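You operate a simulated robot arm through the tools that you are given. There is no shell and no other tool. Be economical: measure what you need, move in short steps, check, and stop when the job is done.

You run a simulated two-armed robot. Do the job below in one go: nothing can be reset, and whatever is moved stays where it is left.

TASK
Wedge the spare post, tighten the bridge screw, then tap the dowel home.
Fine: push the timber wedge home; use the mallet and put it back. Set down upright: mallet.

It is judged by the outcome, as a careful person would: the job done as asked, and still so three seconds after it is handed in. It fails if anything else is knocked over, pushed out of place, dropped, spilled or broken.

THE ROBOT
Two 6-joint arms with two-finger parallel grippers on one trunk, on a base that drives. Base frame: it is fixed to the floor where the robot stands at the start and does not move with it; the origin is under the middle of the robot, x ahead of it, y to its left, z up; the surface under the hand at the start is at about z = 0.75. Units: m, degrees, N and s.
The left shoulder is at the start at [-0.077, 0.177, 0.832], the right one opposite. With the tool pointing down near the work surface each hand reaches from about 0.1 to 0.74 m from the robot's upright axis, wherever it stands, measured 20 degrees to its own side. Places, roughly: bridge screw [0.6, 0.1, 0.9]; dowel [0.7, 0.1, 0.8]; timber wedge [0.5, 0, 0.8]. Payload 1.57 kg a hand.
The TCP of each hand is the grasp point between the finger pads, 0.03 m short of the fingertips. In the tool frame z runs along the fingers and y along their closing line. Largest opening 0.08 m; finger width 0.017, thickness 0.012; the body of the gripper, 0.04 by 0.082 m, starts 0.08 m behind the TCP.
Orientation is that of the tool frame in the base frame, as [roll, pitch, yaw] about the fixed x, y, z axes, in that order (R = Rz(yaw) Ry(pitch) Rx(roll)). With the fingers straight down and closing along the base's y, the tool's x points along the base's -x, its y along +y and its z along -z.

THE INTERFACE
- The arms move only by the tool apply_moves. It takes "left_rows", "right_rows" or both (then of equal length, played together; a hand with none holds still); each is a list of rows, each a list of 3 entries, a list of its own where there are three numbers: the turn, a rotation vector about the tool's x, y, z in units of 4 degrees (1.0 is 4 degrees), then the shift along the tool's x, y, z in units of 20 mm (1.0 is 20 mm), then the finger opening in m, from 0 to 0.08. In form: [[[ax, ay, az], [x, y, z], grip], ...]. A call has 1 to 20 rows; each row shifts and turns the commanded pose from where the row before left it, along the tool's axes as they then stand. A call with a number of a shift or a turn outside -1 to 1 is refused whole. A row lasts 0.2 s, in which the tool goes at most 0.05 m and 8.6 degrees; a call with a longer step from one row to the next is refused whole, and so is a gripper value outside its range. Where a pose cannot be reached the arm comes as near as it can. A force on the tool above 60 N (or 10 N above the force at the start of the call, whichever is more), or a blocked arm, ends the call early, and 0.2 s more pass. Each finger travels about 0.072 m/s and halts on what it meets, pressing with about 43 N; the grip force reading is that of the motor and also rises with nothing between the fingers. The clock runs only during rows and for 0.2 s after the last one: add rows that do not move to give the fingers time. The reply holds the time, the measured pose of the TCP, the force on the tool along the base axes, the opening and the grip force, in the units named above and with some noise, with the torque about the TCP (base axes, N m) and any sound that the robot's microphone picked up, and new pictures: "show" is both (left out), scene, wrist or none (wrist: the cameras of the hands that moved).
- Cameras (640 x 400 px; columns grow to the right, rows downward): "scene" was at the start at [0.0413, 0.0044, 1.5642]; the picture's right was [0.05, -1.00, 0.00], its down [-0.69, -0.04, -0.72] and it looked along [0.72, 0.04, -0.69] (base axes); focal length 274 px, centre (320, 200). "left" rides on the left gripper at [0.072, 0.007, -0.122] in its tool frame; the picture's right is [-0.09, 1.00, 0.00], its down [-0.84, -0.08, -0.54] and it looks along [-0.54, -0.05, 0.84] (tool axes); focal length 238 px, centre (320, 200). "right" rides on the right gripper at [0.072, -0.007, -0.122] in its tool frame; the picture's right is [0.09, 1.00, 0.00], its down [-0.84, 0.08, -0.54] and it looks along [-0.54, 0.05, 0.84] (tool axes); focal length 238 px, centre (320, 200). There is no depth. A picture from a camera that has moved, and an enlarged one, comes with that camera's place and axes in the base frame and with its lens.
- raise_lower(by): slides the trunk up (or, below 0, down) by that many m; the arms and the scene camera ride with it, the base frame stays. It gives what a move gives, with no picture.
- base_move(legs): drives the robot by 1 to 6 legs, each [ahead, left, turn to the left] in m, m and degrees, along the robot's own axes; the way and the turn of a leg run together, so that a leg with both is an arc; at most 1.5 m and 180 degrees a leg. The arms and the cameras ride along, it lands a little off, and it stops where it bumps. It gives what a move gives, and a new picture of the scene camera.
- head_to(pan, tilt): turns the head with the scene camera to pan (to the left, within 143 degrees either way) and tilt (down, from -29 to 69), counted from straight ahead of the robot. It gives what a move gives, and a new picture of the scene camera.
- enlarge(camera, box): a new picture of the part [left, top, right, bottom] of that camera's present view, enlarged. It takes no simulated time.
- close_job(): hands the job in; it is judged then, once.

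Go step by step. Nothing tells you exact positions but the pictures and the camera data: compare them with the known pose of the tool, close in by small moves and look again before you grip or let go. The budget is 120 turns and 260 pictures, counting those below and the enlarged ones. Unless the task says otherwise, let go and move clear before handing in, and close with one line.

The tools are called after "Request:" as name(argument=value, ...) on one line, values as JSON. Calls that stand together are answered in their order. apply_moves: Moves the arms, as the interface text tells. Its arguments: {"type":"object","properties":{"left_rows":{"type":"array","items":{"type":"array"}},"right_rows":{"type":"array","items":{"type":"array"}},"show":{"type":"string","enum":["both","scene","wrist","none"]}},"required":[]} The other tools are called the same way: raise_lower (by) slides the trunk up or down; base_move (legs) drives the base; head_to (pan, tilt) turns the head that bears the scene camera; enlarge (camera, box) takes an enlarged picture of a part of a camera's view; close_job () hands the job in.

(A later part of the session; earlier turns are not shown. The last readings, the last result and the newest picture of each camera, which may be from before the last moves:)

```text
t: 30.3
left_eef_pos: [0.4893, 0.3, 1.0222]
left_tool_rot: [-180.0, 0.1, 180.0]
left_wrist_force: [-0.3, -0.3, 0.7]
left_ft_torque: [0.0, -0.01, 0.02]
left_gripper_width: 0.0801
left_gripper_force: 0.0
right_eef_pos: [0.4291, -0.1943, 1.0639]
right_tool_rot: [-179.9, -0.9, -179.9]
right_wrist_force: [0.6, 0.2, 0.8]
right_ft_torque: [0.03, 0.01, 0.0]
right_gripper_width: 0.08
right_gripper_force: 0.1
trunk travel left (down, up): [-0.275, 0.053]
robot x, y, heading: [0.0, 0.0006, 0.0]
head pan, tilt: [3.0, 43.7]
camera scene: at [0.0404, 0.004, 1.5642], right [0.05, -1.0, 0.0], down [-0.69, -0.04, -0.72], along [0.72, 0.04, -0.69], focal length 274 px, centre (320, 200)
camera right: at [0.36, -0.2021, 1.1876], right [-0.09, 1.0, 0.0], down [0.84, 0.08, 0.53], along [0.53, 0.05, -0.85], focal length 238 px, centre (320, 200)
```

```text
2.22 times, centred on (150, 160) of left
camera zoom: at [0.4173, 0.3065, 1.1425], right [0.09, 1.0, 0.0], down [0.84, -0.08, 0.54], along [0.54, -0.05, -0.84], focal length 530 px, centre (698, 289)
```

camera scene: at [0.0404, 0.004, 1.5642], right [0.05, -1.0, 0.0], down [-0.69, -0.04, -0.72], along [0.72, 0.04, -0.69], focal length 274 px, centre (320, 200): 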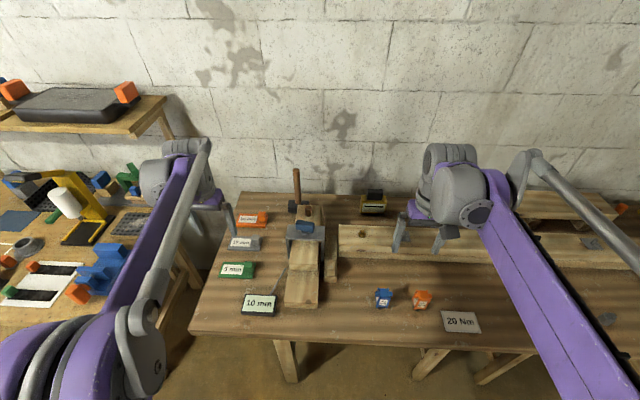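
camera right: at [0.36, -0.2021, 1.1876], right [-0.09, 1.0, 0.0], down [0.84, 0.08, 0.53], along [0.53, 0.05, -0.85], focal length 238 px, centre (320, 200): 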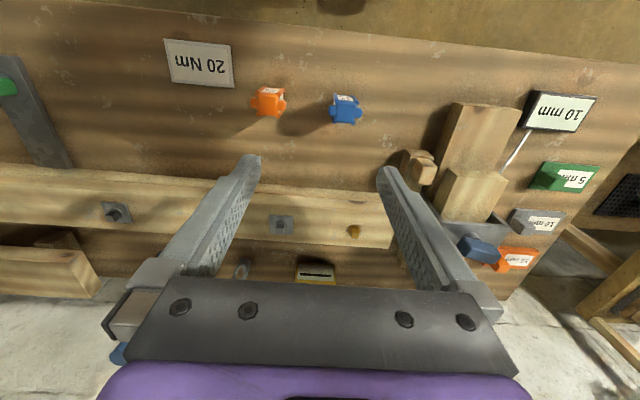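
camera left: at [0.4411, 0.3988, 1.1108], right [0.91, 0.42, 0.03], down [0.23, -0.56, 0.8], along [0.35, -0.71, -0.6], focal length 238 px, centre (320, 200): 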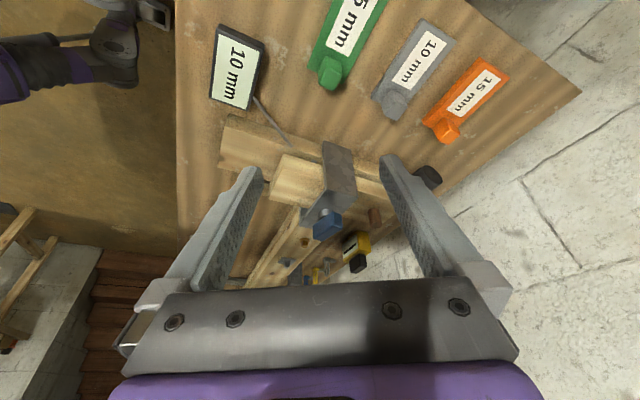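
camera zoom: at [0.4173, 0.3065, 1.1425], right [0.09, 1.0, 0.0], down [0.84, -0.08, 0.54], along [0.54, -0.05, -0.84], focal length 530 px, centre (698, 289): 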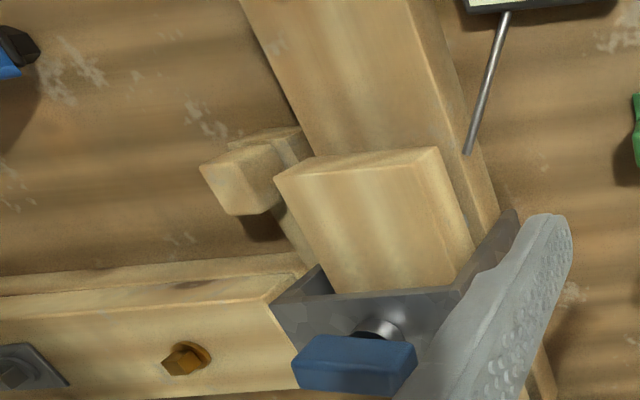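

The wedge is seated against the beam end. Now the bridge screw: I'll turn the left hand 90° (so its fingers close along x) and bring it above the T-handle.

Request:
apply_moves(left_rows=[[[0, 0, -1], [0, 0, 0], 0.08], [[0, 0, -1], [0, 0, 0], 0.08], [[0, 0, -1], [0, 0, 0], 0.08], [[0, 0, -1], [0, 0, 0], 0.08], [[0, 0, -1], [0, 0, 0], 0.08], [[0, 0, -1], [0, 0, 0], 0.08], [[0, 0, -1], [0, 0, 0], 0.08], [[0, 0, -1], [0, 0, 0], 0.08], [[0, 0, -1], [0, 0, 0], 0.08], [[0, 0, -1], [0, 0, 0], 0.08], [[0, 0, -1], [0, 0, 0], 0.08], [[0, 0, -1], [0, 0, 0], 0.08], [[0, 0, -1], [0, 0, 0], 0.08], [[0, 0, -1], [0, 0, 0], 0.08], [[0, 0, -1], [0, 0, 0], 0.08], [[0, 0, -1], [0, 0, 0], 0.08], [[0, 0, -1], [0, 0, 0], 0.08], [[0, 0, -1], [0, 0, 0], 0.08], [[0, 0, -1], [0, 0, 0], 0.08], [[0, 0, -1], [0, 0, 0], 0.08]], show="none")

Request:
apply_moves(left_rows=[[[0, 0, -1], [0, 0, 0], 0.08], [[0, 0, -1], [0, 0, 0], 0.08], [[0, 0, -0.5], [0, 0, 0], 0.08], [[0, 0, 0], [1, -0.55, 0], 0.08], [[0, 0, 0], [1, -0.55, 0], 0.08], [[0, 0, 0], [1, -0.55, 0], 0.08], [[0, 0, 0], [1, -0.55, 0], 0.08], [[0, 0, 0], [1, -0.55, 0], 0.08], [[0, 0, 0], [1, -0.55, 0], 0.08], [[0, 0, 0], [1, -0.55, 0], 0.08], [[0, 0, 0], [1, -0.55, 0], 0.08], [[0, 0, 0], [1, -0.55, 0], 0.08], [[0, 0, 0], [1, -0.55, 0], 0.08], [[0, 0, 0], [0.8, -0.6, 0], 0.08]])

```text
t: 34.5
left_eef_pos: [0.49, 0.2998, 1.022]
left_tool_rot: [179.9, -0.1, -100.0]
left_wrist_force: [0.3, -0.1, 0.4]
left_ft_torque: [0.0, 0.03, 0.0]
left_gripper_width: 0.0798
left_gripper_force: 0.1
right_eef_pos: [0.4291, -0.1947, 1.0631]
right_tool_rot: [-179.9, -0.9, -179.9]
right_wrist_force: [-1.0, -0.4, -0.1]
right_ft_torque: [0.0, -0.03, 0.0]
right_gripper_width: 0.0801
right_gripper_force: 0.1
trunk travel left (down, up): [-0.275, 0.053]
robot x, y, heading: [-0.0004, -0.0002, 0.3]
head pan, tilt: [3.0, 43.7]
```

```text
t: 37.5
left_eef_pos: [0.6105, 0.0844, 1.0221]
left_tool_rot: [180.0, 0.0, -90.0]
left_wrist_force: [0.0, 0.2, 0.3]
left_ft_torque: [0.02, 0.0, 0.0]
left_gripper_width: 0.0801
left_gripper_force: 0.0
right_eef_pos: [0.4296, -0.1949, 1.0643]
right_tool_rot: [-179.9, -1.0, -179.8]
right_wrist_force: [0.5, -0.2, -0.9]
right_ft_torque: [0.01, -0.01, 0.01]
right_gripper_width: 0.0799
right_gripper_force: 0.0
trunk travel left (down, up): [-0.275, 0.053]
robot x, y, heading: [-0.002, 0.0023, 0.3]
head pan, tilt: [3.0, 43.7]
camera scene: at [0.0411, 0.004, 1.5642], right [0.05, -1.0, 0.0], down [-0.69, -0.04, -0.72], along [0.72, 0.04, -0.69], focal length 274 px, centre (320, 200)
camera left: at [0.6047, 0.0127, 1.1422], right [-1.0, 0.09, 0.0], down [0.08, 0.84, 0.54], along [0.05, 0.54, -0.84], focal length 238 px, centre (320, 200)
```

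scene: 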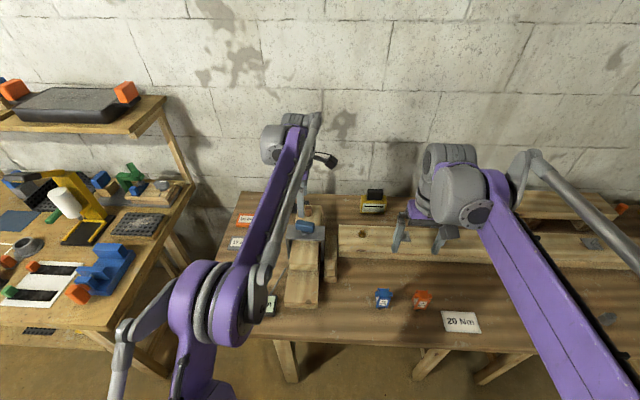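
left: 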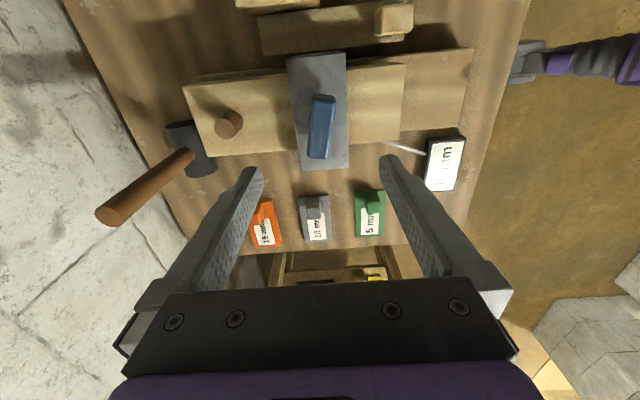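

The T-bar is centred at about [0.610, 0.082], turned ~11° clockwise from y. Align, descend and grip it.

Request:
apply_moves(left_rows=[[[0, 0, 1], [0.1, 0, 0], 0.08], [[0, 0, 1], [0, 0, 0], 0.08], [[0, 0, 0.8], [0, 0, 0], 0.08], [[0, 0, 0], [0, 0, 1], 0.08], [[0, 0, 0], [0, 0, 1], 0.08], [[0, 0, 0], [0, 0, 1], 0.08], [[0, 0, 0], [0, 0, 1], 0.08], [[0, 0, 0], [0, 0, 1], 0.08], [[0, 0, 0], [0, 0, 0.9], 0.08]], show="wrist")

Request:
enlarge(camera="scene", box=[255, 180, 365, 280])

```text
t: 39.5
left_eef_pos: [0.6126, 0.082, 0.9051]
left_tool_rot: [-180.0, 0.1, -101.2]
left_wrist_force: [1.2, 0.2, 0.3]
left_ft_torque: [0.01, 0.01, -0.03]
left_gripper_width: 0.08
left_gripper_force: 0.0
right_eef_pos: [0.4298, -0.1937, 1.0621]
right_tool_rot: [-179.9, -0.9, -179.8]
right_wrist_force: [0.2, 0.1, 0.5]
right_ft_torque: [0.02, -0.01, 0.01]
right_gripper_width: 0.08
right_gripper_force: 0.1
trunk travel left (down, up): [-0.275, 0.053]
robot x, y, heading: [-0.0042, -0.0001, 0.1]
head pan, tilt: [3.0, 43.7]
camera left: at [0.5913, 0.0127, 1.0246], right [-0.96, 0.28, 0.0], down [0.24, 0.81, 0.54], along [0.15, 0.52, -0.84], focal length 238 px, centre (320, 200)
```

left: 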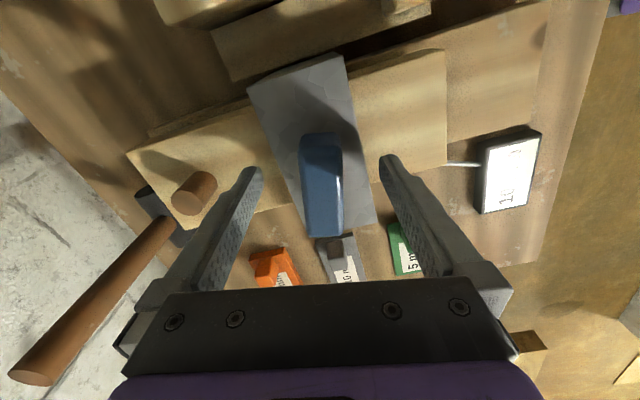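

```text
4.00 times, centred on (310, 230) of scene
camera zoom: at [0.0408, 0.0043, 1.5642], right [0.05, -1.0, 0.0], down [-0.69, -0.04, -0.72], along [0.72, 0.04, -0.69], focal length 1095 px, centre (360, 80)
```

zoom: 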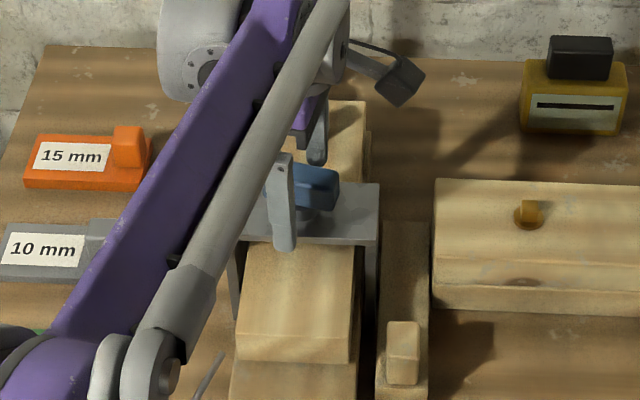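

The bar sits squarely between the fingers. Close and start turning clockwise.

Request:
apply_moves(left_rows=[[[0, 0, 0], [0, 0, 0], 0.03], [[0, 0, 0], [0, 0, 0], 0.01], [[0, 0, 0], [0, 0, 0], 0], [[0, 0, 0], [0, 0, 0], 0], [[0, 0, 0], [0, 0, 0], 0], [[0, 0, 1], [0, 0, 0], 0], [[0, 0, 1], [0, 0, 0], 0], [[0, 0, 1], [0, 0, 0], 0]], show="none")

```text
t: 41.3
left_eef_pos: [0.611, 0.0809, 0.905]
left_tool_rot: [179.9, 0.1, -113.4]
left_wrist_force: [-19.4, 2.7, -15.1]
left_ft_torque: [0.24, 0.47, -0.01]
left_gripper_width: 0.0297
left_gripper_force: 38.8
right_eef_pos: [0.4286, -0.1939, 1.0623]
right_tool_rot: [-179.9, -0.7, -179.9]
right_wrist_force: [0.5, 0.0, -0.2]
right_ft_torque: [-0.02, 0.02, -0.02]
right_gripper_width: 0.0798
right_gripper_force: 0.0
trunk travel left (down, up): [-0.275, 0.053]
robot x, y, heading: [0.0025, -0.0016, -0.1]
head pan, tilt: [3.0, 43.7]
```

Turning works; a side load shows I'm ~2 mm off in x and the screw is drawing down. I'll correct and go on in small turns.

Request:
apply_moves(left_rows=[[[0, 0, 0], [0, 0.1, 0.05], 0], [[0, 0, 1], [0, 0, 0], 0], [[0, 0, 1], [0, 0, 0], 0], [[0, 0, 1], [0, 0, 0], 0], [[0, 0, 1], [0, 0, 0], 0], [[0, 0, 1], [0, 0, 0], 0]], show="wrist")

```text
t: 42.7
left_eef_pos: [0.61, 0.0816, 0.9047]
left_tool_rot: [-179.9, 0.2, -133.4]
left_wrist_force: [17.8, -6.3, 32.8]
left_ft_torque: [-0.37, -0.31, 0.01]
left_gripper_width: 0.0295
left_gripper_force: 39.1
right_eef_pos: [0.4306, -0.1952, 1.0636]
right_tool_rot: [180.0, -0.8, -179.8]
right_wrist_force: [-0.1, 0.0, 0.1]
right_ft_torque: [-0.02, 0.01, -0.06]
right_gripper_width: 0.08
right_gripper_force: 0.0
trunk travel left (down, up): [-0.275, 0.053]
robot x, y, heading: [-0.0041, 0.0005, -0.0]
head pan, tilt: [3.0, 43.7]
camera left: at [0.5555, 0.0344, 1.0246], right [-0.66, 0.75, 0.0], down [0.63, 0.56, 0.54], along [0.41, 0.36, -0.84], focal length 238 px, centre (320, 200)
```

left: 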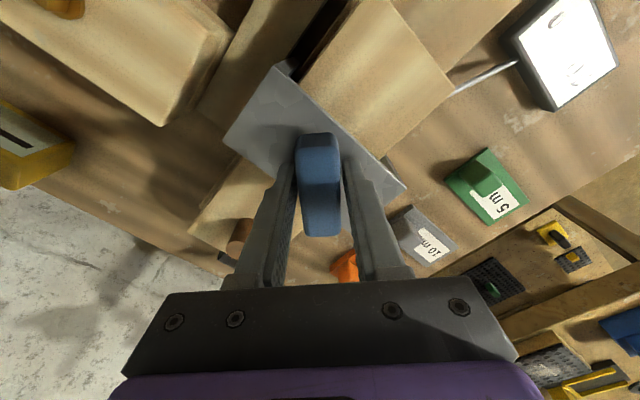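

Request:
apply_moves(left_rows=[[[0, 0, 0], [-0.03, -0.04, -0.06], 0], [[0, 0, 1], [0, 0, 0], 0], [[0, 0, 1], [0, 0, 0], 0], [[0, 0, 1], [0, 0, 0], 0], [[0, 0, 1], [0, 0, 0], 0], [[0, 0, 1], [0, 0, 0], 0], [[0, 0, 1], [0, 0, 0], 0]], show="none")

```text
t: 44.3
left_eef_pos: [0.6096, 0.0824, 0.9045]
left_tool_rot: [-179.9, 0.1, -157.3]
left_wrist_force: [5.9, -6.4, 12.3]
left_ft_torque: [-0.2, -0.28, 0.0]
left_gripper_width: 0.0299
left_gripper_force: 39.4
right_eef_pos: [0.429, -0.1944, 1.0628]
right_tool_rot: [-179.8, -0.7, -179.9]
right_wrist_force: [0.3, 0.5, -0.9]
right_ft_torque: [0.0, -0.01, -0.01]
right_gripper_width: 0.0802
right_gripper_force: 0.0
trunk travel left (down, up): [-0.275, 0.053]
robot x, y, heading: [0.0007, -0.0024, 0.1]
head pan, tilt: [3.0, 43.7]
```

Request:
apply_moves(left_rows=[[[0, 0, 1], [0, 0, -0.03], 0], [[0, 0, 1], [0, 0, 0], 0], [[0, 0, 1], [0, 0, 0], 0], [[0, 0, 1], [0, 0, 0], 0], [[0, 0, 1], [0, 0, 0], 0], [[0, 0, 1], [0, 0, 0], 0], [[0, 0, 1], [0, 0, 0], 0], [[0, 0, 1], [0, 0, 0], 0]], show="wrist")

Request:
enlarge(camera="scene", box=[255, 180, 365, 280])

```text
t: 46.1
left_eef_pos: [0.6109, 0.0815, 0.9043]
left_tool_rot: [-180.0, -0.1, 170.7]
left_wrist_force: [2.4, -10.2, -4.3]
left_ft_torque: [-0.31, -0.11, 0.53]
left_gripper_width: 0.0295
left_gripper_force: 39.4
right_eef_pos: [0.43, -0.1954, 1.063]
right_tool_rot: [-180.0, -1.0, -179.8]
right_wrist_force: [0.4, -0.5, -0.4]
right_ft_torque: [0.03, 0.05, -0.02]
right_gripper_width: 0.08
right_gripper_force: 0.0
trunk travel left (down, up): [-0.275, 0.053]
robot x, y, heading: [0.0026, -0.0028, 0.0]
head pan, tilt: [3.0, 43.7]
camera left: at [0.5412, 0.1001, 1.0249], right [0.25, 0.97, 0.0], down [0.81, -0.21, 0.54], along [0.52, -0.14, -0.84], focal length 238 px, centre (320, 200)
```

left: 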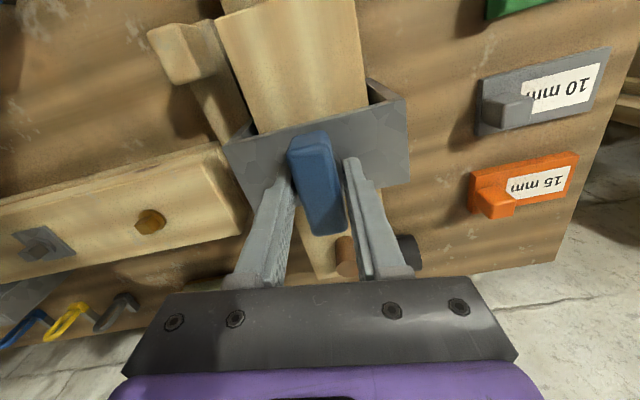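

```text
4.00 times, centred on (310, 230) of scene
camera zoom: at [0.0415, 0.003, 1.5642], right [0.05, -1.0, 0.0], down [-0.69, -0.04, -0.72], along [0.72, 0.04, -0.69], focal length 1095 px, centre (360, 80)
```

zoom: 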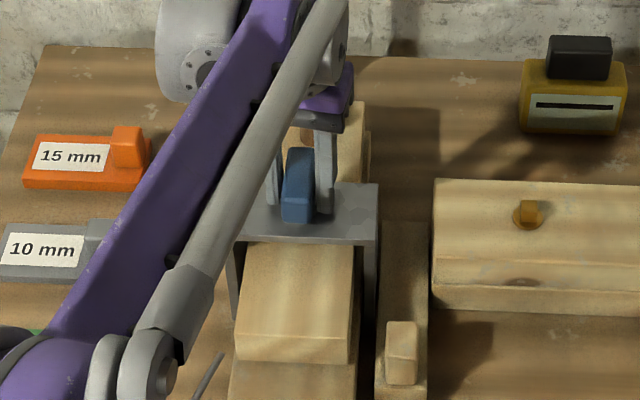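

The bar has resisted (0.53 N m) after ~80° and is starting to skew in the fingers – it seems to tighten. A little more to confirm.

Request:
apply_moves(left_rows=[[[0, 0, 1], [0, 0, 0], 0], [[0, 0, 1], [0, 0, 0], 0], [[0, 0, 1], [0, 0, 0], 0]], show="wrist")

```text
t: 46.9
left_eef_pos: [0.6108, 0.0818, 0.9053]
left_tool_rot: [180.0, 0.0, 158.8]
left_wrist_force: [4.5, -9.7, -4.5]
left_ft_torque: [0.0, -0.01, 1.85]
left_gripper_width: 0.0311
left_gripper_force: 39.8
right_eef_pos: [0.4305, -0.1953, 1.0634]
right_tool_rot: [179.9, -0.9, -179.8]
right_wrist_force: [-0.8, 0.2, 0.3]
right_ft_torque: [0.01, 0.02, 0.01]
right_gripper_width: 0.08
right_gripper_force: 0.0
trunk travel left (down, up): [-0.275, 0.053]
robot x, y, heading: [0.0006, 0.0003, 0.1]
head pan, tilt: [3.0, 43.7]
camera left: at [0.5463, 0.1142, 1.0253], right [0.45, 0.9, 0.0], down [0.75, -0.38, 0.54], along [0.48, -0.24, -0.84], focal length 238 px, centre (320, 200)
```

left: 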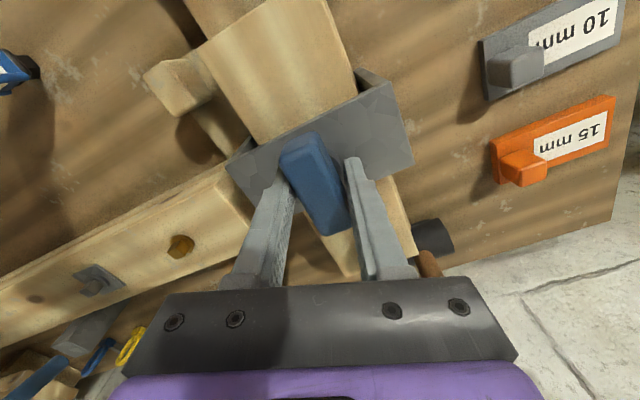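

It's not turning further at 1.85 N m. I'll regrip square to the bar and try once more to be sure it's tight.

Request:
apply_moves(left_rows=[[[0, 0, -1], [0, 0, 0], 0], [[0, 0, -1], [0, 0, 0], 0], [[0, 0, 0], [0, 0, 0], 0.05], [[0, 0, 0], [0, 0, 0], 0.06], [[0, 0, -1], [0, 0, 0], 0.06], [[0, 0, -0.3], [0, 0, 0], 0.06], [[0, 0, 0], [0, 0, 0], 0.06]], show="wrist")

```text
t: 48.5
left_eef_pos: [0.6114, 0.0835, 0.9047]
left_tool_rot: [-179.9, 0.0, 172.0]
left_wrist_force: [0.5, -0.9, -0.7]
left_ft_torque: [0.0, 0.04, -0.01]
left_gripper_width: 0.0599
left_gripper_force: 0.0
right_eef_pos: [0.4299, -0.1938, 1.0628]
right_tool_rot: [-180.0, -0.9, -179.9]
right_wrist_force: [0.1, 0.5, -0.1]
right_ft_torque: [-0.01, 0.02, 0.0]
right_gripper_width: 0.08
right_gripper_force: 0.0
trunk travel left (down, up): [-0.275, 0.053]
robot x, y, heading: [0.0015, -0.0004, 0.2]
head pan, tilt: [3.0, 43.7]
camera left: at [0.5409, 0.0991, 1.0254], right [0.23, 0.97, 0.0], down [0.82, -0.19, 0.54], along [0.53, -0.12, -0.84], focal length 238 px, centre (320, 200)
```

left: 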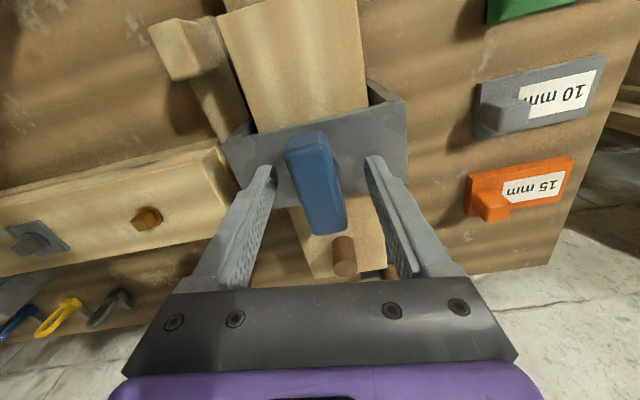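

Request:
apply_moves(left_rows=[[[0, 0, -1], [0, 0, 0], 0.06], [[0, 0, -0.6], [0, 0, 0], 0.06], [[0, 0, 0], [0, 0, 0], 0.03], [[0, 0, 0], [0, 0, 0], 0.0], [[0, 0, 0], [0, 0, 0], 0.0], [[0, 0, 0], [0, 0, 0], 0.0], [[0, 0, 1], [0, 0, 0], 0.0], [[0, 0, 1], [0, 0, 0], 0.0], [[0, 0, 1], [0, 0, 0], 0.0]], show="wrist")

```text
t: 50.5
left_eef_pos: [0.6121, 0.0821, 0.9053]
left_tool_rot: [-180.0, 0.0, 166.3]
left_wrist_force: [0.2, -4.2, -0.5]
left_ft_torque: [-0.17, -0.03, 0.51]
left_gripper_width: 0.0296
left_gripper_force: 39.0
right_eef_pos: [0.4301, -0.1933, 1.0627]
right_tool_rot: [-179.9, -0.9, -179.9]
right_wrist_force: [0.3, 0.0, -0.5]
right_ft_torque: [0.01, 0.03, -0.02]
right_gripper_width: 0.0798
right_gripper_force: 0.0
trunk travel left (down, up): [-0.275, 0.053]
robot x, y, heading: [0.0019, 0.0025, 0.0]
head pan, tilt: [3.0, 43.7]
camera left: at [0.5429, 0.1053, 1.0255], right [0.33, 0.95, 0.0], down [0.79, -0.27, 0.54], along [0.51, -0.18, -0.84], focal length 238 px, centre (320, 200)
```

left: 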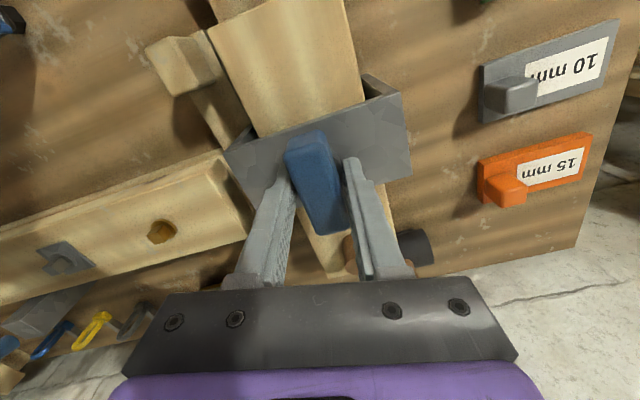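

Request:
apply_moves(left_rows=[[[0, 0, 1], [0, 0, 0], 0.0], [[0, 0, 1], [0, 0, 0], 0.0], [[0, 0, 1], [0, 0, 0], 0.0], [[0, 0, 1], [0, 0, 0], 0.0]], show="wrist")

```text
t: 51.5
left_eef_pos: [0.6107, 0.0819, 0.9046]
left_tool_rot: [180.0, 0.0, 150.3]
left_wrist_force: [3.5, -5.4, -0.9]
left_ft_torque: [-0.21, 0.62, 1.5]
left_gripper_width: 0.0362
left_gripper_force: 42.7
right_eef_pos: [0.4319, -0.1957, 1.0636]
right_tool_rot: [-179.9, -0.9, -179.9]
right_wrist_force: [0.0, -0.1, -0.1]
right_ft_torque: [0.0, 0.02, 0.02]
right_gripper_width: 0.0798
right_gripper_force: 0.0
trunk travel left (down, up): [-0.275, 0.053]
robot x, y, heading: [-0.0018, 0.0001, 0.1]
head pan, tilt: [3.0, 43.7]
camera left: at [0.5517, 0.1234, 1.0256], right [0.57, 0.82, 0.0], down [0.69, -0.48, 0.54], along [0.44, -0.31, -0.84], focal length 238 px, centre (320, 200)
```

left: 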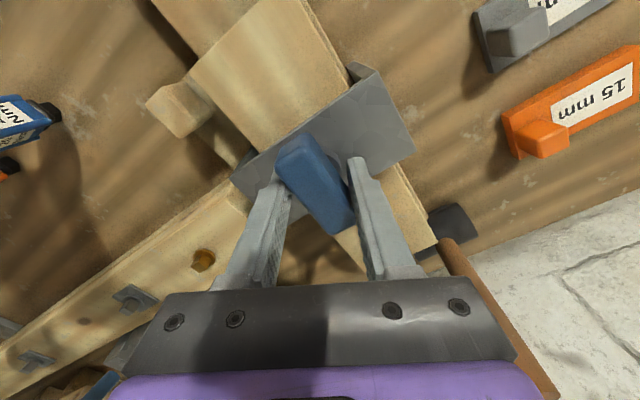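

The bar is blocked solid (it pried the fingers open): the bridge screw is tight. I'll unwind, release and rise.

Request:
apply_moves(left_rows=[[[0, 0, -1], [0, 0, 0], 0], [[0, 0, -1], [0, 0, 0], 0], [[0, 0, -1], [0, 0, 0], 0], [[0, 0, -1], [0, 0, 0], 0], [[0, 0, -1], [0, 0, 0], 0], [[0, 0, 0], [0, 0, 0], 0.04], [[0, 0, 0], [0, 0, 0], 0.07], [[0, 0, 0], [0, 0, 0], 0.07], [[0, 0, 0], [0, 0, 0], 0.07], [[0, 0, -1], [0, 0, -1], 0.07], [[0, 0, -1], [0, 0, -1], 0.07], [[0, 0, -0.4], [0, 0, -1], 0.07], [[0, 0, 0], [0, 0, -1], 0.08], [[0, 0, 0], [0, 0, -1], 0.08], [[0, 0, 0], [0, 0, -1], 0.08], [[0, 0, 0], [1, 0, -1], 0.08], [[0, 0, 0], [1, 0, -1], 0.08]])

Request:
enlarge(camera="left", box=[240, 120, 400, 300])

```text
t: 55.1
left_eef_pos: [0.5703, 0.0814, 1.066]
left_tool_rot: [-180.0, 0.1, -180.0]
left_wrist_force: [0.2, 0.3, 0.2]
left_ft_torque: [-0.01, -0.02, -0.02]
left_gripper_width: 0.0799
left_gripper_force: 0.1
right_eef_pos: [0.4287, -0.1943, 1.0639]
right_tool_rot: [-179.9, -0.9, -179.9]
right_wrist_force: [0.5, 0.1, -0.1]
right_ft_torque: [0.0, -0.02, -0.02]
right_gripper_width: 0.0801
right_gripper_force: 0.2
trunk travel left (down, up): [-0.275, 0.053]
robot x, y, heading: [0.0038, 0.0003, 0.0]
head pan, tilt: [3.0, 43.7]
camera scene: at [0.0398, 0.0043, 1.5642], right [0.05, -1.0, 0.0], down [-0.69, -0.04, -0.72], along [0.72, 0.04, -0.69], focal length 274 px, centre (320, 200)
camera left: at [0.4979, 0.0888, 1.1863], right [0.09, 1.0, 0.0], down [0.84, -0.08, 0.54], along [0.54, -0.05, -0.84], focal length 238 px, centre (320, 200)
```

scene: 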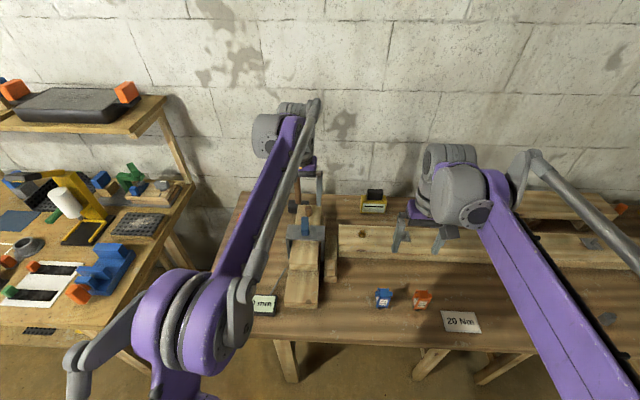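
left: 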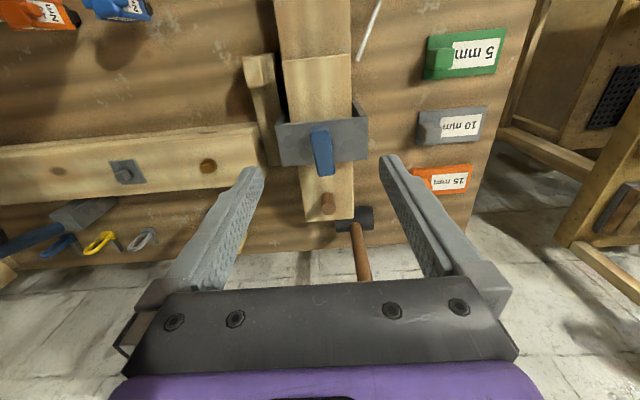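

```text
2.22 times, centred on (320, 210) of left
camera zoom: at [0.4979, 0.0888, 1.1863], right [0.09, 1.0, 0.0], down [0.84, -0.08, 0.54], along [0.54, -0.05, -0.84], focal length 530 px, centre (320, 178)
```

zoom: 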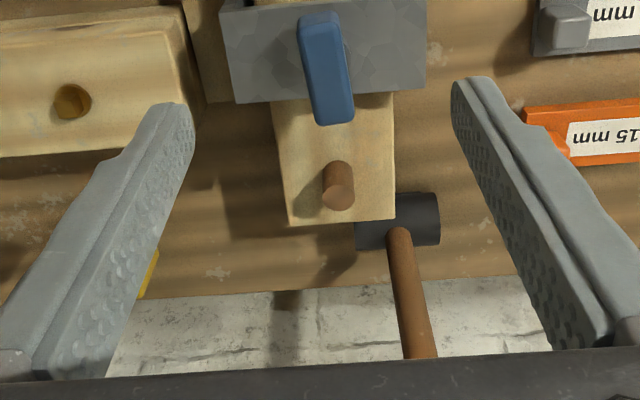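

Dowel: top [0.72, 0.082, 0.876], standing ~45 mm proud. Mallet handle at about [0.82, 0.133], top 0.955. I'll tilt the left hand forward 64° so it can grip the upright handle from the front.

Request:
apply_moves(left_rows=[[[0, -1, 0], [0, 0.16, 0], 0.08], [[0, -1, 0], [0, 0.16, 0], 0.08], [[0, -1, 0], [0, 0.16, 0], 0.08], [[0, -1, 0], [0, 0.16, 0], 0.08], [[0, -1, 0], [0, 0.16, 0], 0.08], [[0, -1, 0], [0, 0.16, 0], 0.08], [[0, -1, 0], [0, 0.16, 0], 0.08], [[0, -1, 0], [0, 0.16, 0], 0.08], [[0, -1, 0], [0, 0.16, 0], 0.08], [[0, -1, 0], [0, 0.16, 0], 0.08], [[0, -1, 0], [0, 0.16, 0], 0.08], [[0, -1, 0], [0, 0.16, 0], 0.08], [[0, -1, 0], [0, 0.16, 0], 0.08], [[0, -1, 0], [0, 0.16, 0], 0.08], [[0, -1, 0], [0, 0.16, 0], 0.08], [[0, -1, 0], [0, 0.16, 0], 0.08]])

```text
t: 58.5
left_eef_pos: [0.5701, 0.1344, 1.065]
left_tool_rot: [-180.0, 64.1, -179.9]
left_wrist_force: [-0.5, 0.3, 0.6]
left_ft_torque: [-0.01, -0.01, 0.0]
left_gripper_width: 0.0801
left_gripper_force: 0.0
right_eef_pos: [0.4294, -0.195, 1.0631]
right_tool_rot: [-179.9, -0.8, 180.0]
right_wrist_force: [0.7, -0.8, -0.1]
right_ft_torque: [-0.01, -0.01, 0.0]
right_gripper_width: 0.0798
right_gripper_force: 0.1
trunk travel left (down, up): [-0.275, 0.053]
robot x, y, heading: [-0.0055, 0.0038, 0.1]
head pan, tilt: [3.0, 43.7]
camera scene: at [0.0405, 0.0044, 1.5642], right [0.05, -1.0, 0.0], down [-0.69, -0.04, -0.72], along [0.72, 0.04, -0.69], focal length 274 px, centre (320, 200)
camera left: at [0.4289, 0.1412, 1.0519], right [0.04, 1.0, 0.08], down [-0.12, -0.08, 0.99], along [0.99, -0.05, 0.12], focal length 238 px, centre (320, 200)
```

scene: 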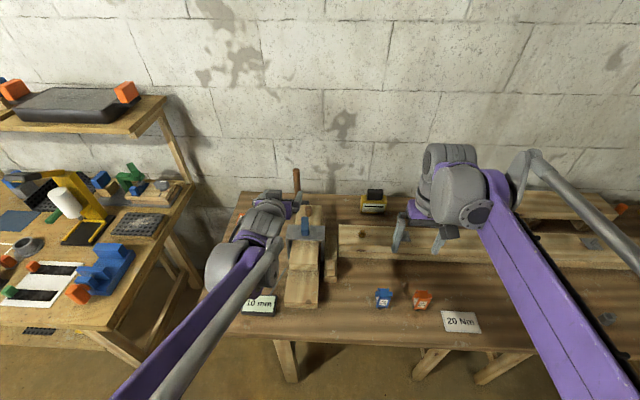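
left: 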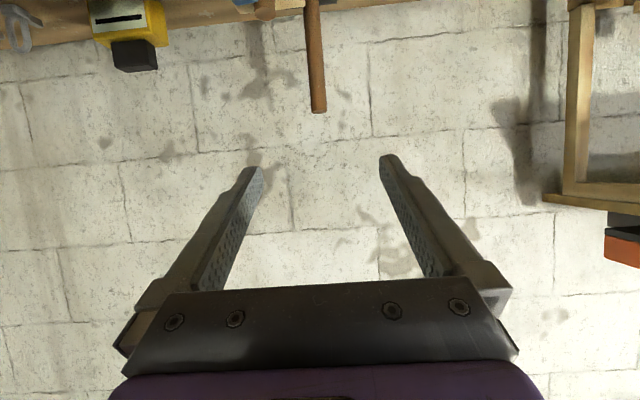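

Request:
apply_moves(left_rows=[[[0, 0, 0], [-0.057, -0.1, 0.97], 0.08], [[0, 0, 0], [-0.057, 0, 0.97], 0.08], [[0, 0, 0], [-0.057, 0, 0.97], 0.08], [[0, 0, 0], [-0.057, 0, 0.97], 0.08], [[0, 0, 0], [-0.057, 0, 0.97], 0.08], [[0, 0, 0], [-0.057, 0, 0.97], 0.08], [[0, 0, 0], [-0.057, 0, 0.97], 0.08], [[0, 0, 0], [-0.057, 0, 0.97], 0.08], [[0, 0, 0], [-0.057, 0, 0.97], 0.08], [[0, 0, 0], [-0.057, 0, 0.97], 0.08], [[0, 0, 0], [0.9, 0, 0.44], 0.08], [[0, 0, 0], [0.9, 0, 0.44], 0.08], [[0, 0, 0], [0.9, 0, 0.44], 0.08]])

```text
t: 61.3
left_eef_pos: [0.7502, 0.1327, 0.9281]
left_tool_rot: [-180.0, 64.0, 179.9]
left_wrist_force: [0.2, -0.4, -0.5]
left_ft_torque: [0.01, -0.02, 0.01]
left_gripper_width: 0.0801
left_gripper_force: 0.0
right_eef_pos: [0.4305, -0.1939, 1.0626]
right_tool_rot: [-179.8, -0.9, -180.0]
right_wrist_force: [0.2, 0.9, 1.1]
right_ft_torque: [-0.02, 0.01, 0.03]
right_gripper_width: 0.0799
right_gripper_force: 0.0
trunk travel left (down, up): [-0.275, 0.053]
robot x, y, heading: [-0.0014, 0.0002, 0.3]
head pan, tilt: [3.0, 43.7]
camera scene: at [0.0409, 0.0044, 1.5642], right [0.05, -1.0, 0.0], down [-0.69, -0.04, -0.72], along [0.72, 0.04, -0.69], focal length 274 px, centre (320, 200)
camera left: at [0.6086, 0.1398, 0.9162], right [0.04, 1.0, 0.08], down [-0.12, -0.08, 0.99], along [0.99, -0.05, 0.12], focal length 238 px, centre (320, 200)
```

scene: 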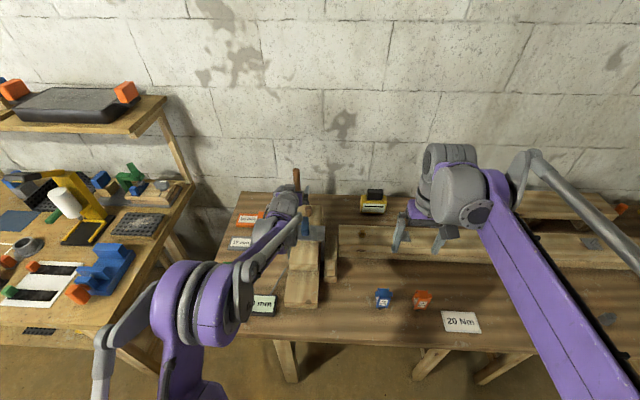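
left: 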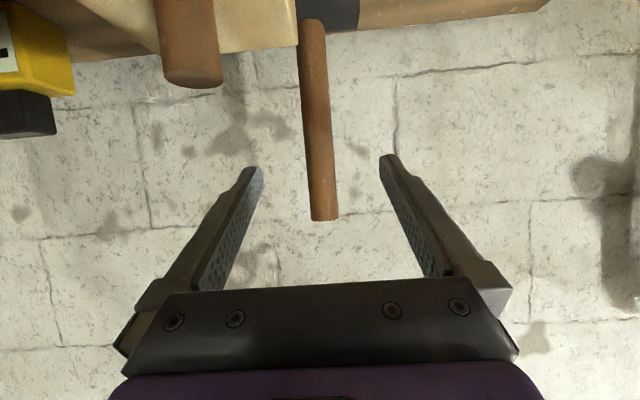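

Handle is centred between the fingers. Advance and close.

Request:
apply_moves(left_rows=[[[0, 0, 0], [-0.38, -0.05, 0.79], 0.08], [[0, 0, 0], [-0.38, -0.05, 0.79], 0.08], [[0, 0, 0], [-0.38, 0, 0.79], 0.08], [[0, 0, 0], [-0.38, 0, 0.79], 0.08]], show="wrist")

```text
t: 62.3
left_eef_pos: [0.8203, 0.1303, 0.9279]
left_tool_rot: [-179.9, 64.0, 179.9]
left_wrist_force: [0.0, -0.2, -0.6]
left_ft_torque: [-0.01, -0.01, 0.0]
left_gripper_width: 0.0797
left_gripper_force: 0.1
right_eef_pos: [0.4298, -0.1929, 1.0629]
right_tool_rot: [-179.9, -0.9, -180.0]
right_wrist_force: [0.4, 0.1, 0.2]
right_ft_torque: [0.0, -0.01, -0.04]
right_gripper_width: 0.0799
right_gripper_force: 0.1
trunk travel left (down, up): [-0.275, 0.053]
robot x, y, heading: [-0.0023, -0.0001, 0.2]
head pan, tilt: [3.0, 43.7]
camera left: at [0.68, 0.1375, 0.9149], right [0.04, 1.0, 0.08], down [-0.12, -0.08, 0.99], along [0.99, -0.05, 0.12], focal length 238 px, centre (320, 200)
```

left: 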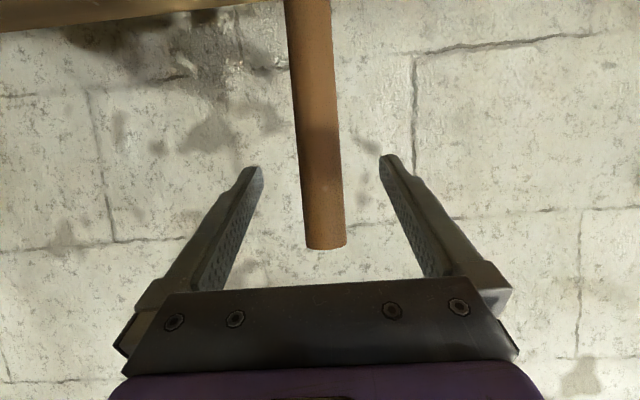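

Request:
apply_moves(left_rows=[[[0, 0, 0], [0, 0, 0], 0.05], [[0, 0, 0], [0, 0, 0], 0.03], [[0, 0, 0], [0, 0, 0], 0.01], [[0, 0, 0], [0, 0, 0], 0], [[0, 0, 0], [0, 0, 0], 0], [[0, 0, 0], [0, 0, 0], 0]], show="wrist")

```text
t: 63.7
left_eef_pos: [0.8199, 0.1302, 0.9285]
left_tool_rot: [-180.0, 63.9, -179.9]
left_wrist_force: [0.9, 2.0, 0.3]
left_ft_torque: [0.18, -0.1, 0.02]
left_gripper_width: 0.0246
left_gripper_force: 36.5
right_eef_pos: [0.4298, -0.1947, 1.063]
right_tool_rot: [-180.0, -0.9, -179.9]
right_wrist_force: [-0.1, -0.1, -0.4]
right_ft_torque: [0.0, -0.01, -0.01]
right_gripper_width: 0.0797
right_gripper_force: 0.1
trunk travel left (down, up): [-0.275, 0.053]
robot x, y, heading: [-0.0032, 0.005, -0.1]
head pan, tilt: [3.0, 43.7]
camera left: at [0.6793, 0.1378, 0.9151], right [0.04, 1.0, 0.08], down [-0.12, -0.08, 0.99], along [0.99, -0.05, 0.12], focal length 238 px, centre (320, 200)
```

left: 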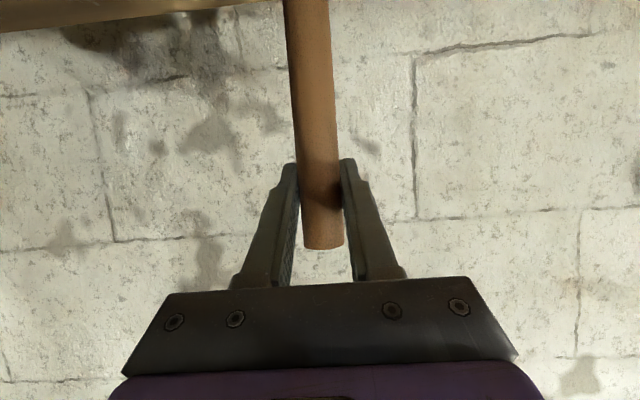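

Gripped (24.6 mm). Lift straight up 0.16 m.

Request:
apply_moves(left_rows=[[[0, 0, 0], [-0.45, 0, -0.22], 0], [[0, 0, 0], [-0.9, 0, -0.438], 0], [[0, 0, 0], [-0.9, 0, -0.438], 0], [[0, 0, 0], [-0.9, 0, -0.438], 0], [[0, 0, 0], [-0.9, 0, -0.438], 0], [[0, 0, 0], [-0.9, 0, -0.438], 0], [[0, 0, 0], [-0.9, 0, -0.438], 0], [[0, 0, 0], [-0.9, 0, -0.438], 0], [[0, 0, 0], [-0.45, 0, -0.22], 0]])

Request:
enlarge(camera="scene", box=[240, 130, 360, 270])

Request:
enlarge(camera="right", box=[380, 90, 540, 300])

```text
t: 65.7
left_eef_pos: [0.8211, 0.1285, 1.0904]
left_tool_rot: [-180.0, 64.0, -179.9]
left_wrist_force: [0.2, -0.5, -4.1]
left_ft_torque: [-0.03, 0.0, -0.02]
left_gripper_width: 0.0245
left_gripper_force: 36.0
right_eef_pos: [0.4305, -0.1939, 1.0628]
right_tool_rot: [-179.9, -0.9, -179.8]
right_wrist_force: [0.7, -0.3, 0.3]
right_ft_torque: [0.0, 0.05, -0.01]
right_gripper_width: 0.08
right_gripper_force: 0.1
trunk travel left (down, up): [-0.275, 0.053]
robot x, y, heading: [-0.0011, 0.0006, 0.1]
head pan, tilt: [3.0, 43.7]
camera scene: at [0.0411, 0.0044, 1.5642], right [0.05, -1.0, 0.0], down [-0.69, -0.04, -0.72], along [0.72, 0.04, -0.69], focal length 274 px, centre (320, 200)
camera left: at [0.6797, 0.1363, 1.0773], right [0.04, 1.0, 0.08], down [-0.12, -0.08, 0.99], along [0.99, -0.05, 0.12], focal length 238 px, centre (320, 200)
```

scene: 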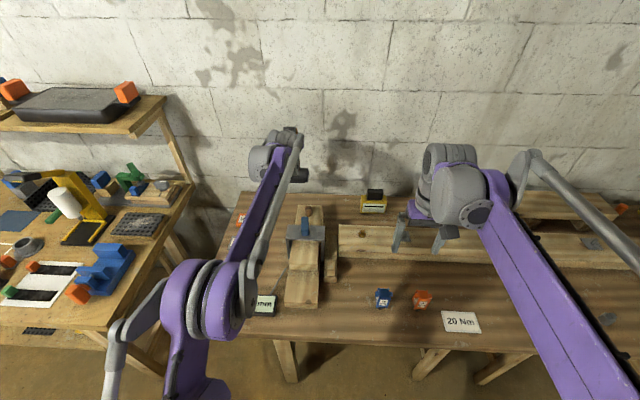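
left: 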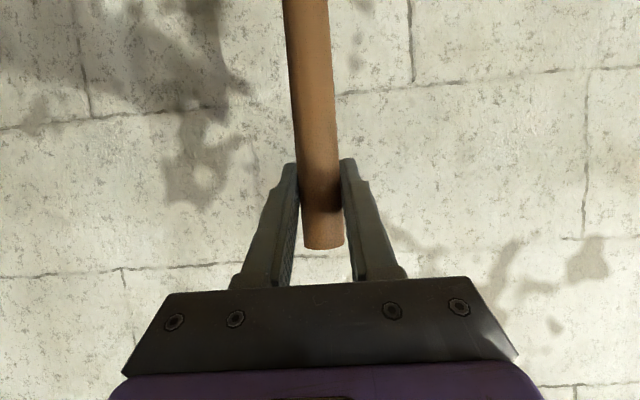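

```text
2.86 times, centred on (300, 200) of scene
camera zoom: at [0.0411, 0.0044, 1.5642], right [0.05, -1.0, 0.0], down [-0.69, -0.04, -0.72], along [0.72, 0.04, -0.69], focal length 782 px, centre (377, 200)
```

zoom: 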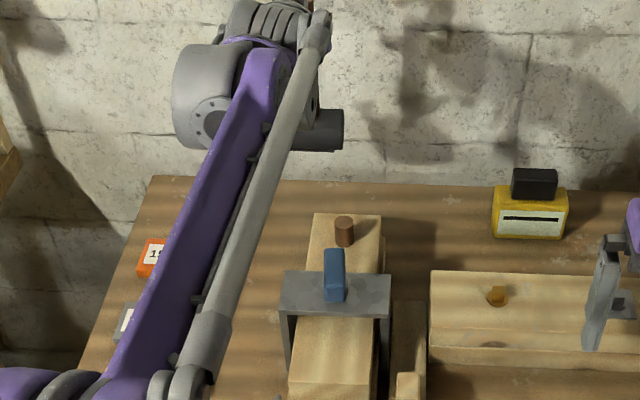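

```text
1.90 times, centred on (460, 195) of right
camera zoom: at [0.3605, -0.2014, 1.1872], right [-0.09, 1.0, 0.0], down [0.84, 0.08, 0.53], along [0.53, 0.05, -0.85], focal length 454 px, centre (53, 210)
```

zoom: 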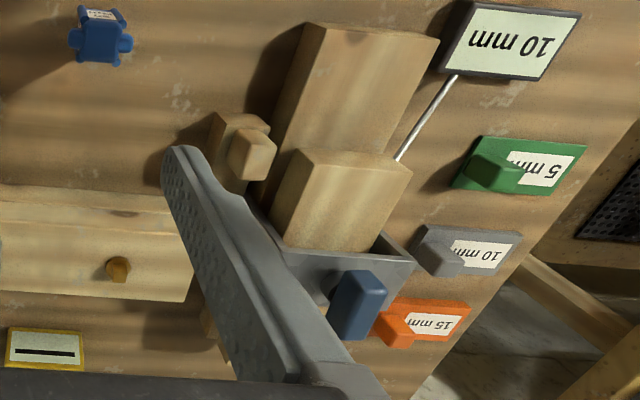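

Mallet is in hand (~0.35 kg), straight. I'll bring it over the dowel and put the right wrist camera to the side as a viewer.

Request:
apply_moves(left_rows=[[[0, 0, 0], [0.365, -0.39, -0.75], 0], [[0, 0, 0], [0.365, -0.39, -0.75], 0], [[0, 0, 0], [0.365, -0.39, -0.75], 0], [[0, 0, 0], [0.365, -0.39, -0.75], 0], [[0, 0, 0], [0.365, -0.39, -0.75], 0], [[0, 0, 0], [0.365, -0.39, -0.75], 0], [[0, 0, 0], [0, 0, 0], 0], [[0, 0, 0], [0, 0, 0], 0], [[0, 0, 0], [0, 0, 0], 0], [[0, 0, 0], [0, 0, 0], 0], [[0, 0, 0], [0, 0, 0], 0], [[0, 0, 0], [0, 0, 0], 0], [[0, 0, 0], [0, 0, 0], 0], [[0, 0, 0], [0, 0, 0], 0], [[0, 0, 0], [0, 0, 0], 0], [[0, 0, 0], [0, 0, 0], 0], [[0, 0, 0], [0, 0, 0], 0], [[0, 0, 0], [0, 0, 0], 0], [[0, 0, 0], [0, 0, 0], 0], [[0, 0, 0], [0, 0, 0], 0]], right_rows=[[[0, 0, 0], [-1, 0, 0], 0.08], [[0, 0, 0], [-1, 0, 0], 0.08], [[0, 0, 0], [-1, 0, 0], 0.08], [[0, 0, 0], [-1, 0, 0], 0.08], [[0, 0, 0], [-1, 0, 0], 0.08], [[0, 0, 0], [-1, 0, 0], 0.08], [[0, 0, 0], [-1, 0, 0], 0.08], [[0, 0, 0], [-1, 0, 0], 0.08], [[0, 0, 0], [-1, 0, 0], 0.08], [[0, 0, -1], [-1, 0, 0], 0.08], [[0, 0, -1], [0, 0, 0], 0.08], [[0, 0, -1], [0, 0, 0], 0.08], [[0, 0, -1], [0, 0, 0], 0.08], [[0, 0, -1], [0, 0, 0], 0.08], [[0, 0, -1], [0, 0, 0], 0.08], [[0, 0, -1], [0, 0, 0], 0.08], [[0, 0, -1], [0, 0, 0], 0.08], [[0, 0, -1], [0, 0, 0], 0.08], [[0, 0, -1], [0, 0, 0], 0.08], [[0, 0, -1], [0, 0, 0], 0.08]], show="none")

Request:
apply_moves(right_rows=[[[0, 0, -1], [0, 0, 0], 0.08], [[0, 0, -1], [0, 0, 0], 0.08], [[0, 0, -1], [0, 0, 0], 0.08], [[0, 0, -1], [0, 0, 0], 0.08], [[0, 0, -1], [0, 0, 0], 0.08], [[0, 0, -1], [0, 0, 0], 0.08], [[0, 0, -1], [0, 0, 0], 0.08], [[0, 0, -1], [0, 0, 0], 0.08], [[0, 0, -1], [0, 0, 0], 0.08], [[0, 0, -1], [0, 0, 0], 0.08], [[0, 0, -1], [0, 0, 0], 0.08], [[0, -1, 0], [0, 0, 0], 0.08], [[0, -1, 0], [0, 0, 0], 0.08], [[0, -1, 0], [0, 0, 0], 0.08], [[0, -1, 0], [0, 0, 0], 0.08], [[0, -1, 0], [0, 0, 0], 0.08], [[0, -1, 0], [0, 0, 0], 0.08], [[0, -1, 0], [0, 0, 0], 0.08]])

```text
t: 69.9
left_eef_pos: [0.7209, 0.083, 1.0891]
left_tool_rot: [-179.9, 64.0, -180.0]
left_wrist_force: [1.1, 0.7, -4.9]
left_ft_torque: [-0.03, 0.04, 0.02]
left_gripper_width: 0.0244
left_gripper_force: 36.6
right_eef_pos: [0.6197, -0.1949, 1.0599]
right_tool_rot: [179.6, -0.7, -135.8]
right_wrist_force: [-0.6, -0.6, 0.0]
right_ft_torque: [-0.02, 0.03, 0.02]
right_gripper_width: 0.0801
right_gripper_force: 0.0
right hand out of reach, approached as far as the arm can: row 10
trunk travel left (down, up): [-0.275, 0.053]
robot x, y, heading: [-0.0003, -0.0003, 0.2]
head pan, tilt: [3.0, 43.7]
```

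```text
t: 73.7
left_eef_pos: [0.7201, 0.084, 1.0894]
left_tool_rot: [-180.0, 63.9, 180.0]
left_wrist_force: [-0.4, 1.0, -3.7]
left_ft_torque: [-0.01, 0.01, -0.01]
left_gripper_width: 0.0247
left_gripper_force: 36.4
right_eef_pos: [0.6209, -0.1949, 1.0591]
right_tool_rot: [179.0, 27.8, -92.4]
right_wrist_force: [0.2, 0.8, -0.5]
right_ft_torque: [-0.01, 0.0, 0.0]
right_gripper_width: 0.0801
right_gripper_force: 0.0
trunk travel left (down, up): [-0.275, 0.053]
robot x, y, heading: [-0.0045, -0.0011, -0.0]
head pan, tilt: [3.0, 43.7]
camera scene: at [0.0411, 0.004, 1.5642], right [0.05, -1.0, 0.0], down [-0.69, -0.04, -0.72], along [0.72, 0.04, -0.69], focal length 274 px, centre (320, 200)
camera right: at [0.6248, -0.3166, 1.1343], right [-1.0, -0.05, -0.03], down [-0.05, 0.49, 0.87], along [-0.03, 0.87, -0.49], focal length 238 px, centre (320, 200)
```

scene: 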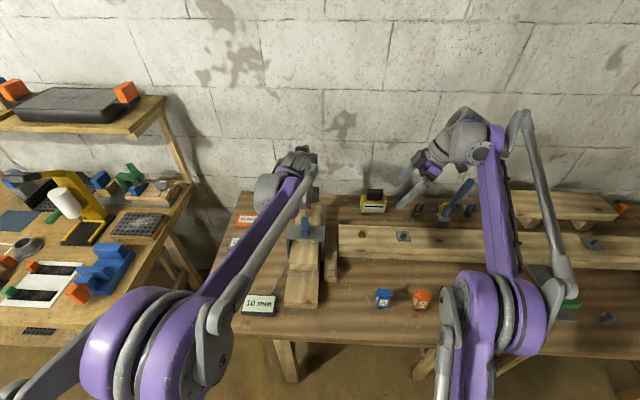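
right: 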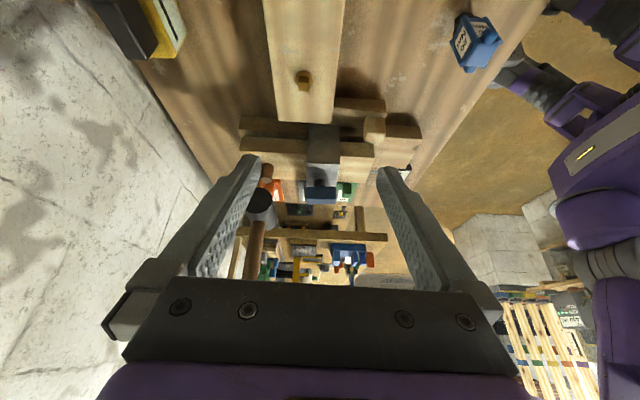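

Request:
enlarge(camera="right", box=[220, 110, 360, 270])

Request:
enlarge(camera="scene", box=[260, 140, 350, 260])

```text
2.50 times, centred on (290, 190) of right
camera zoom: at [0.6248, -0.3166, 1.1343], right [-1.0, -0.05, -0.03], down [-0.05, 0.49, 0.87], along [-0.03, 0.87, -0.49], focal length 596 px, centre (395, 225)
```

zoom: 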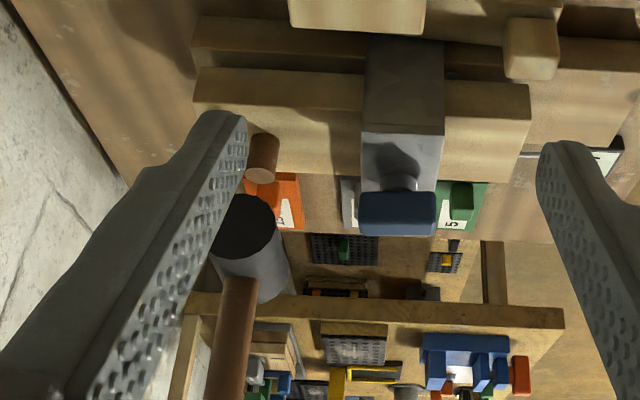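

```text
3.33 times, centred on (305, 200) of scene
camera zoom: at [0.0411, 0.004, 1.5642], right [0.05, -1.0, 0.0], down [-0.69, -0.04, -0.72], along [0.72, 0.04, -0.69], focal length 913 px, centre (370, 200)
```

zoom: 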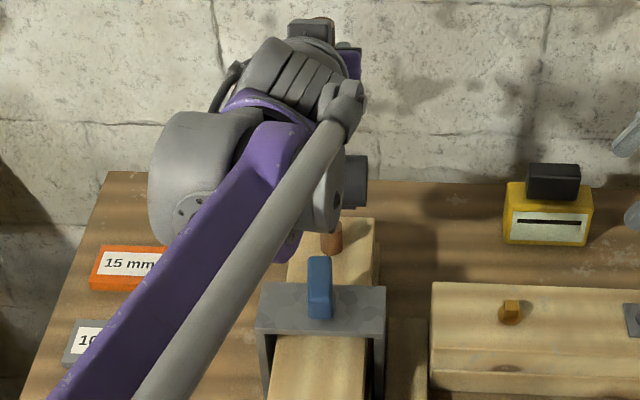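

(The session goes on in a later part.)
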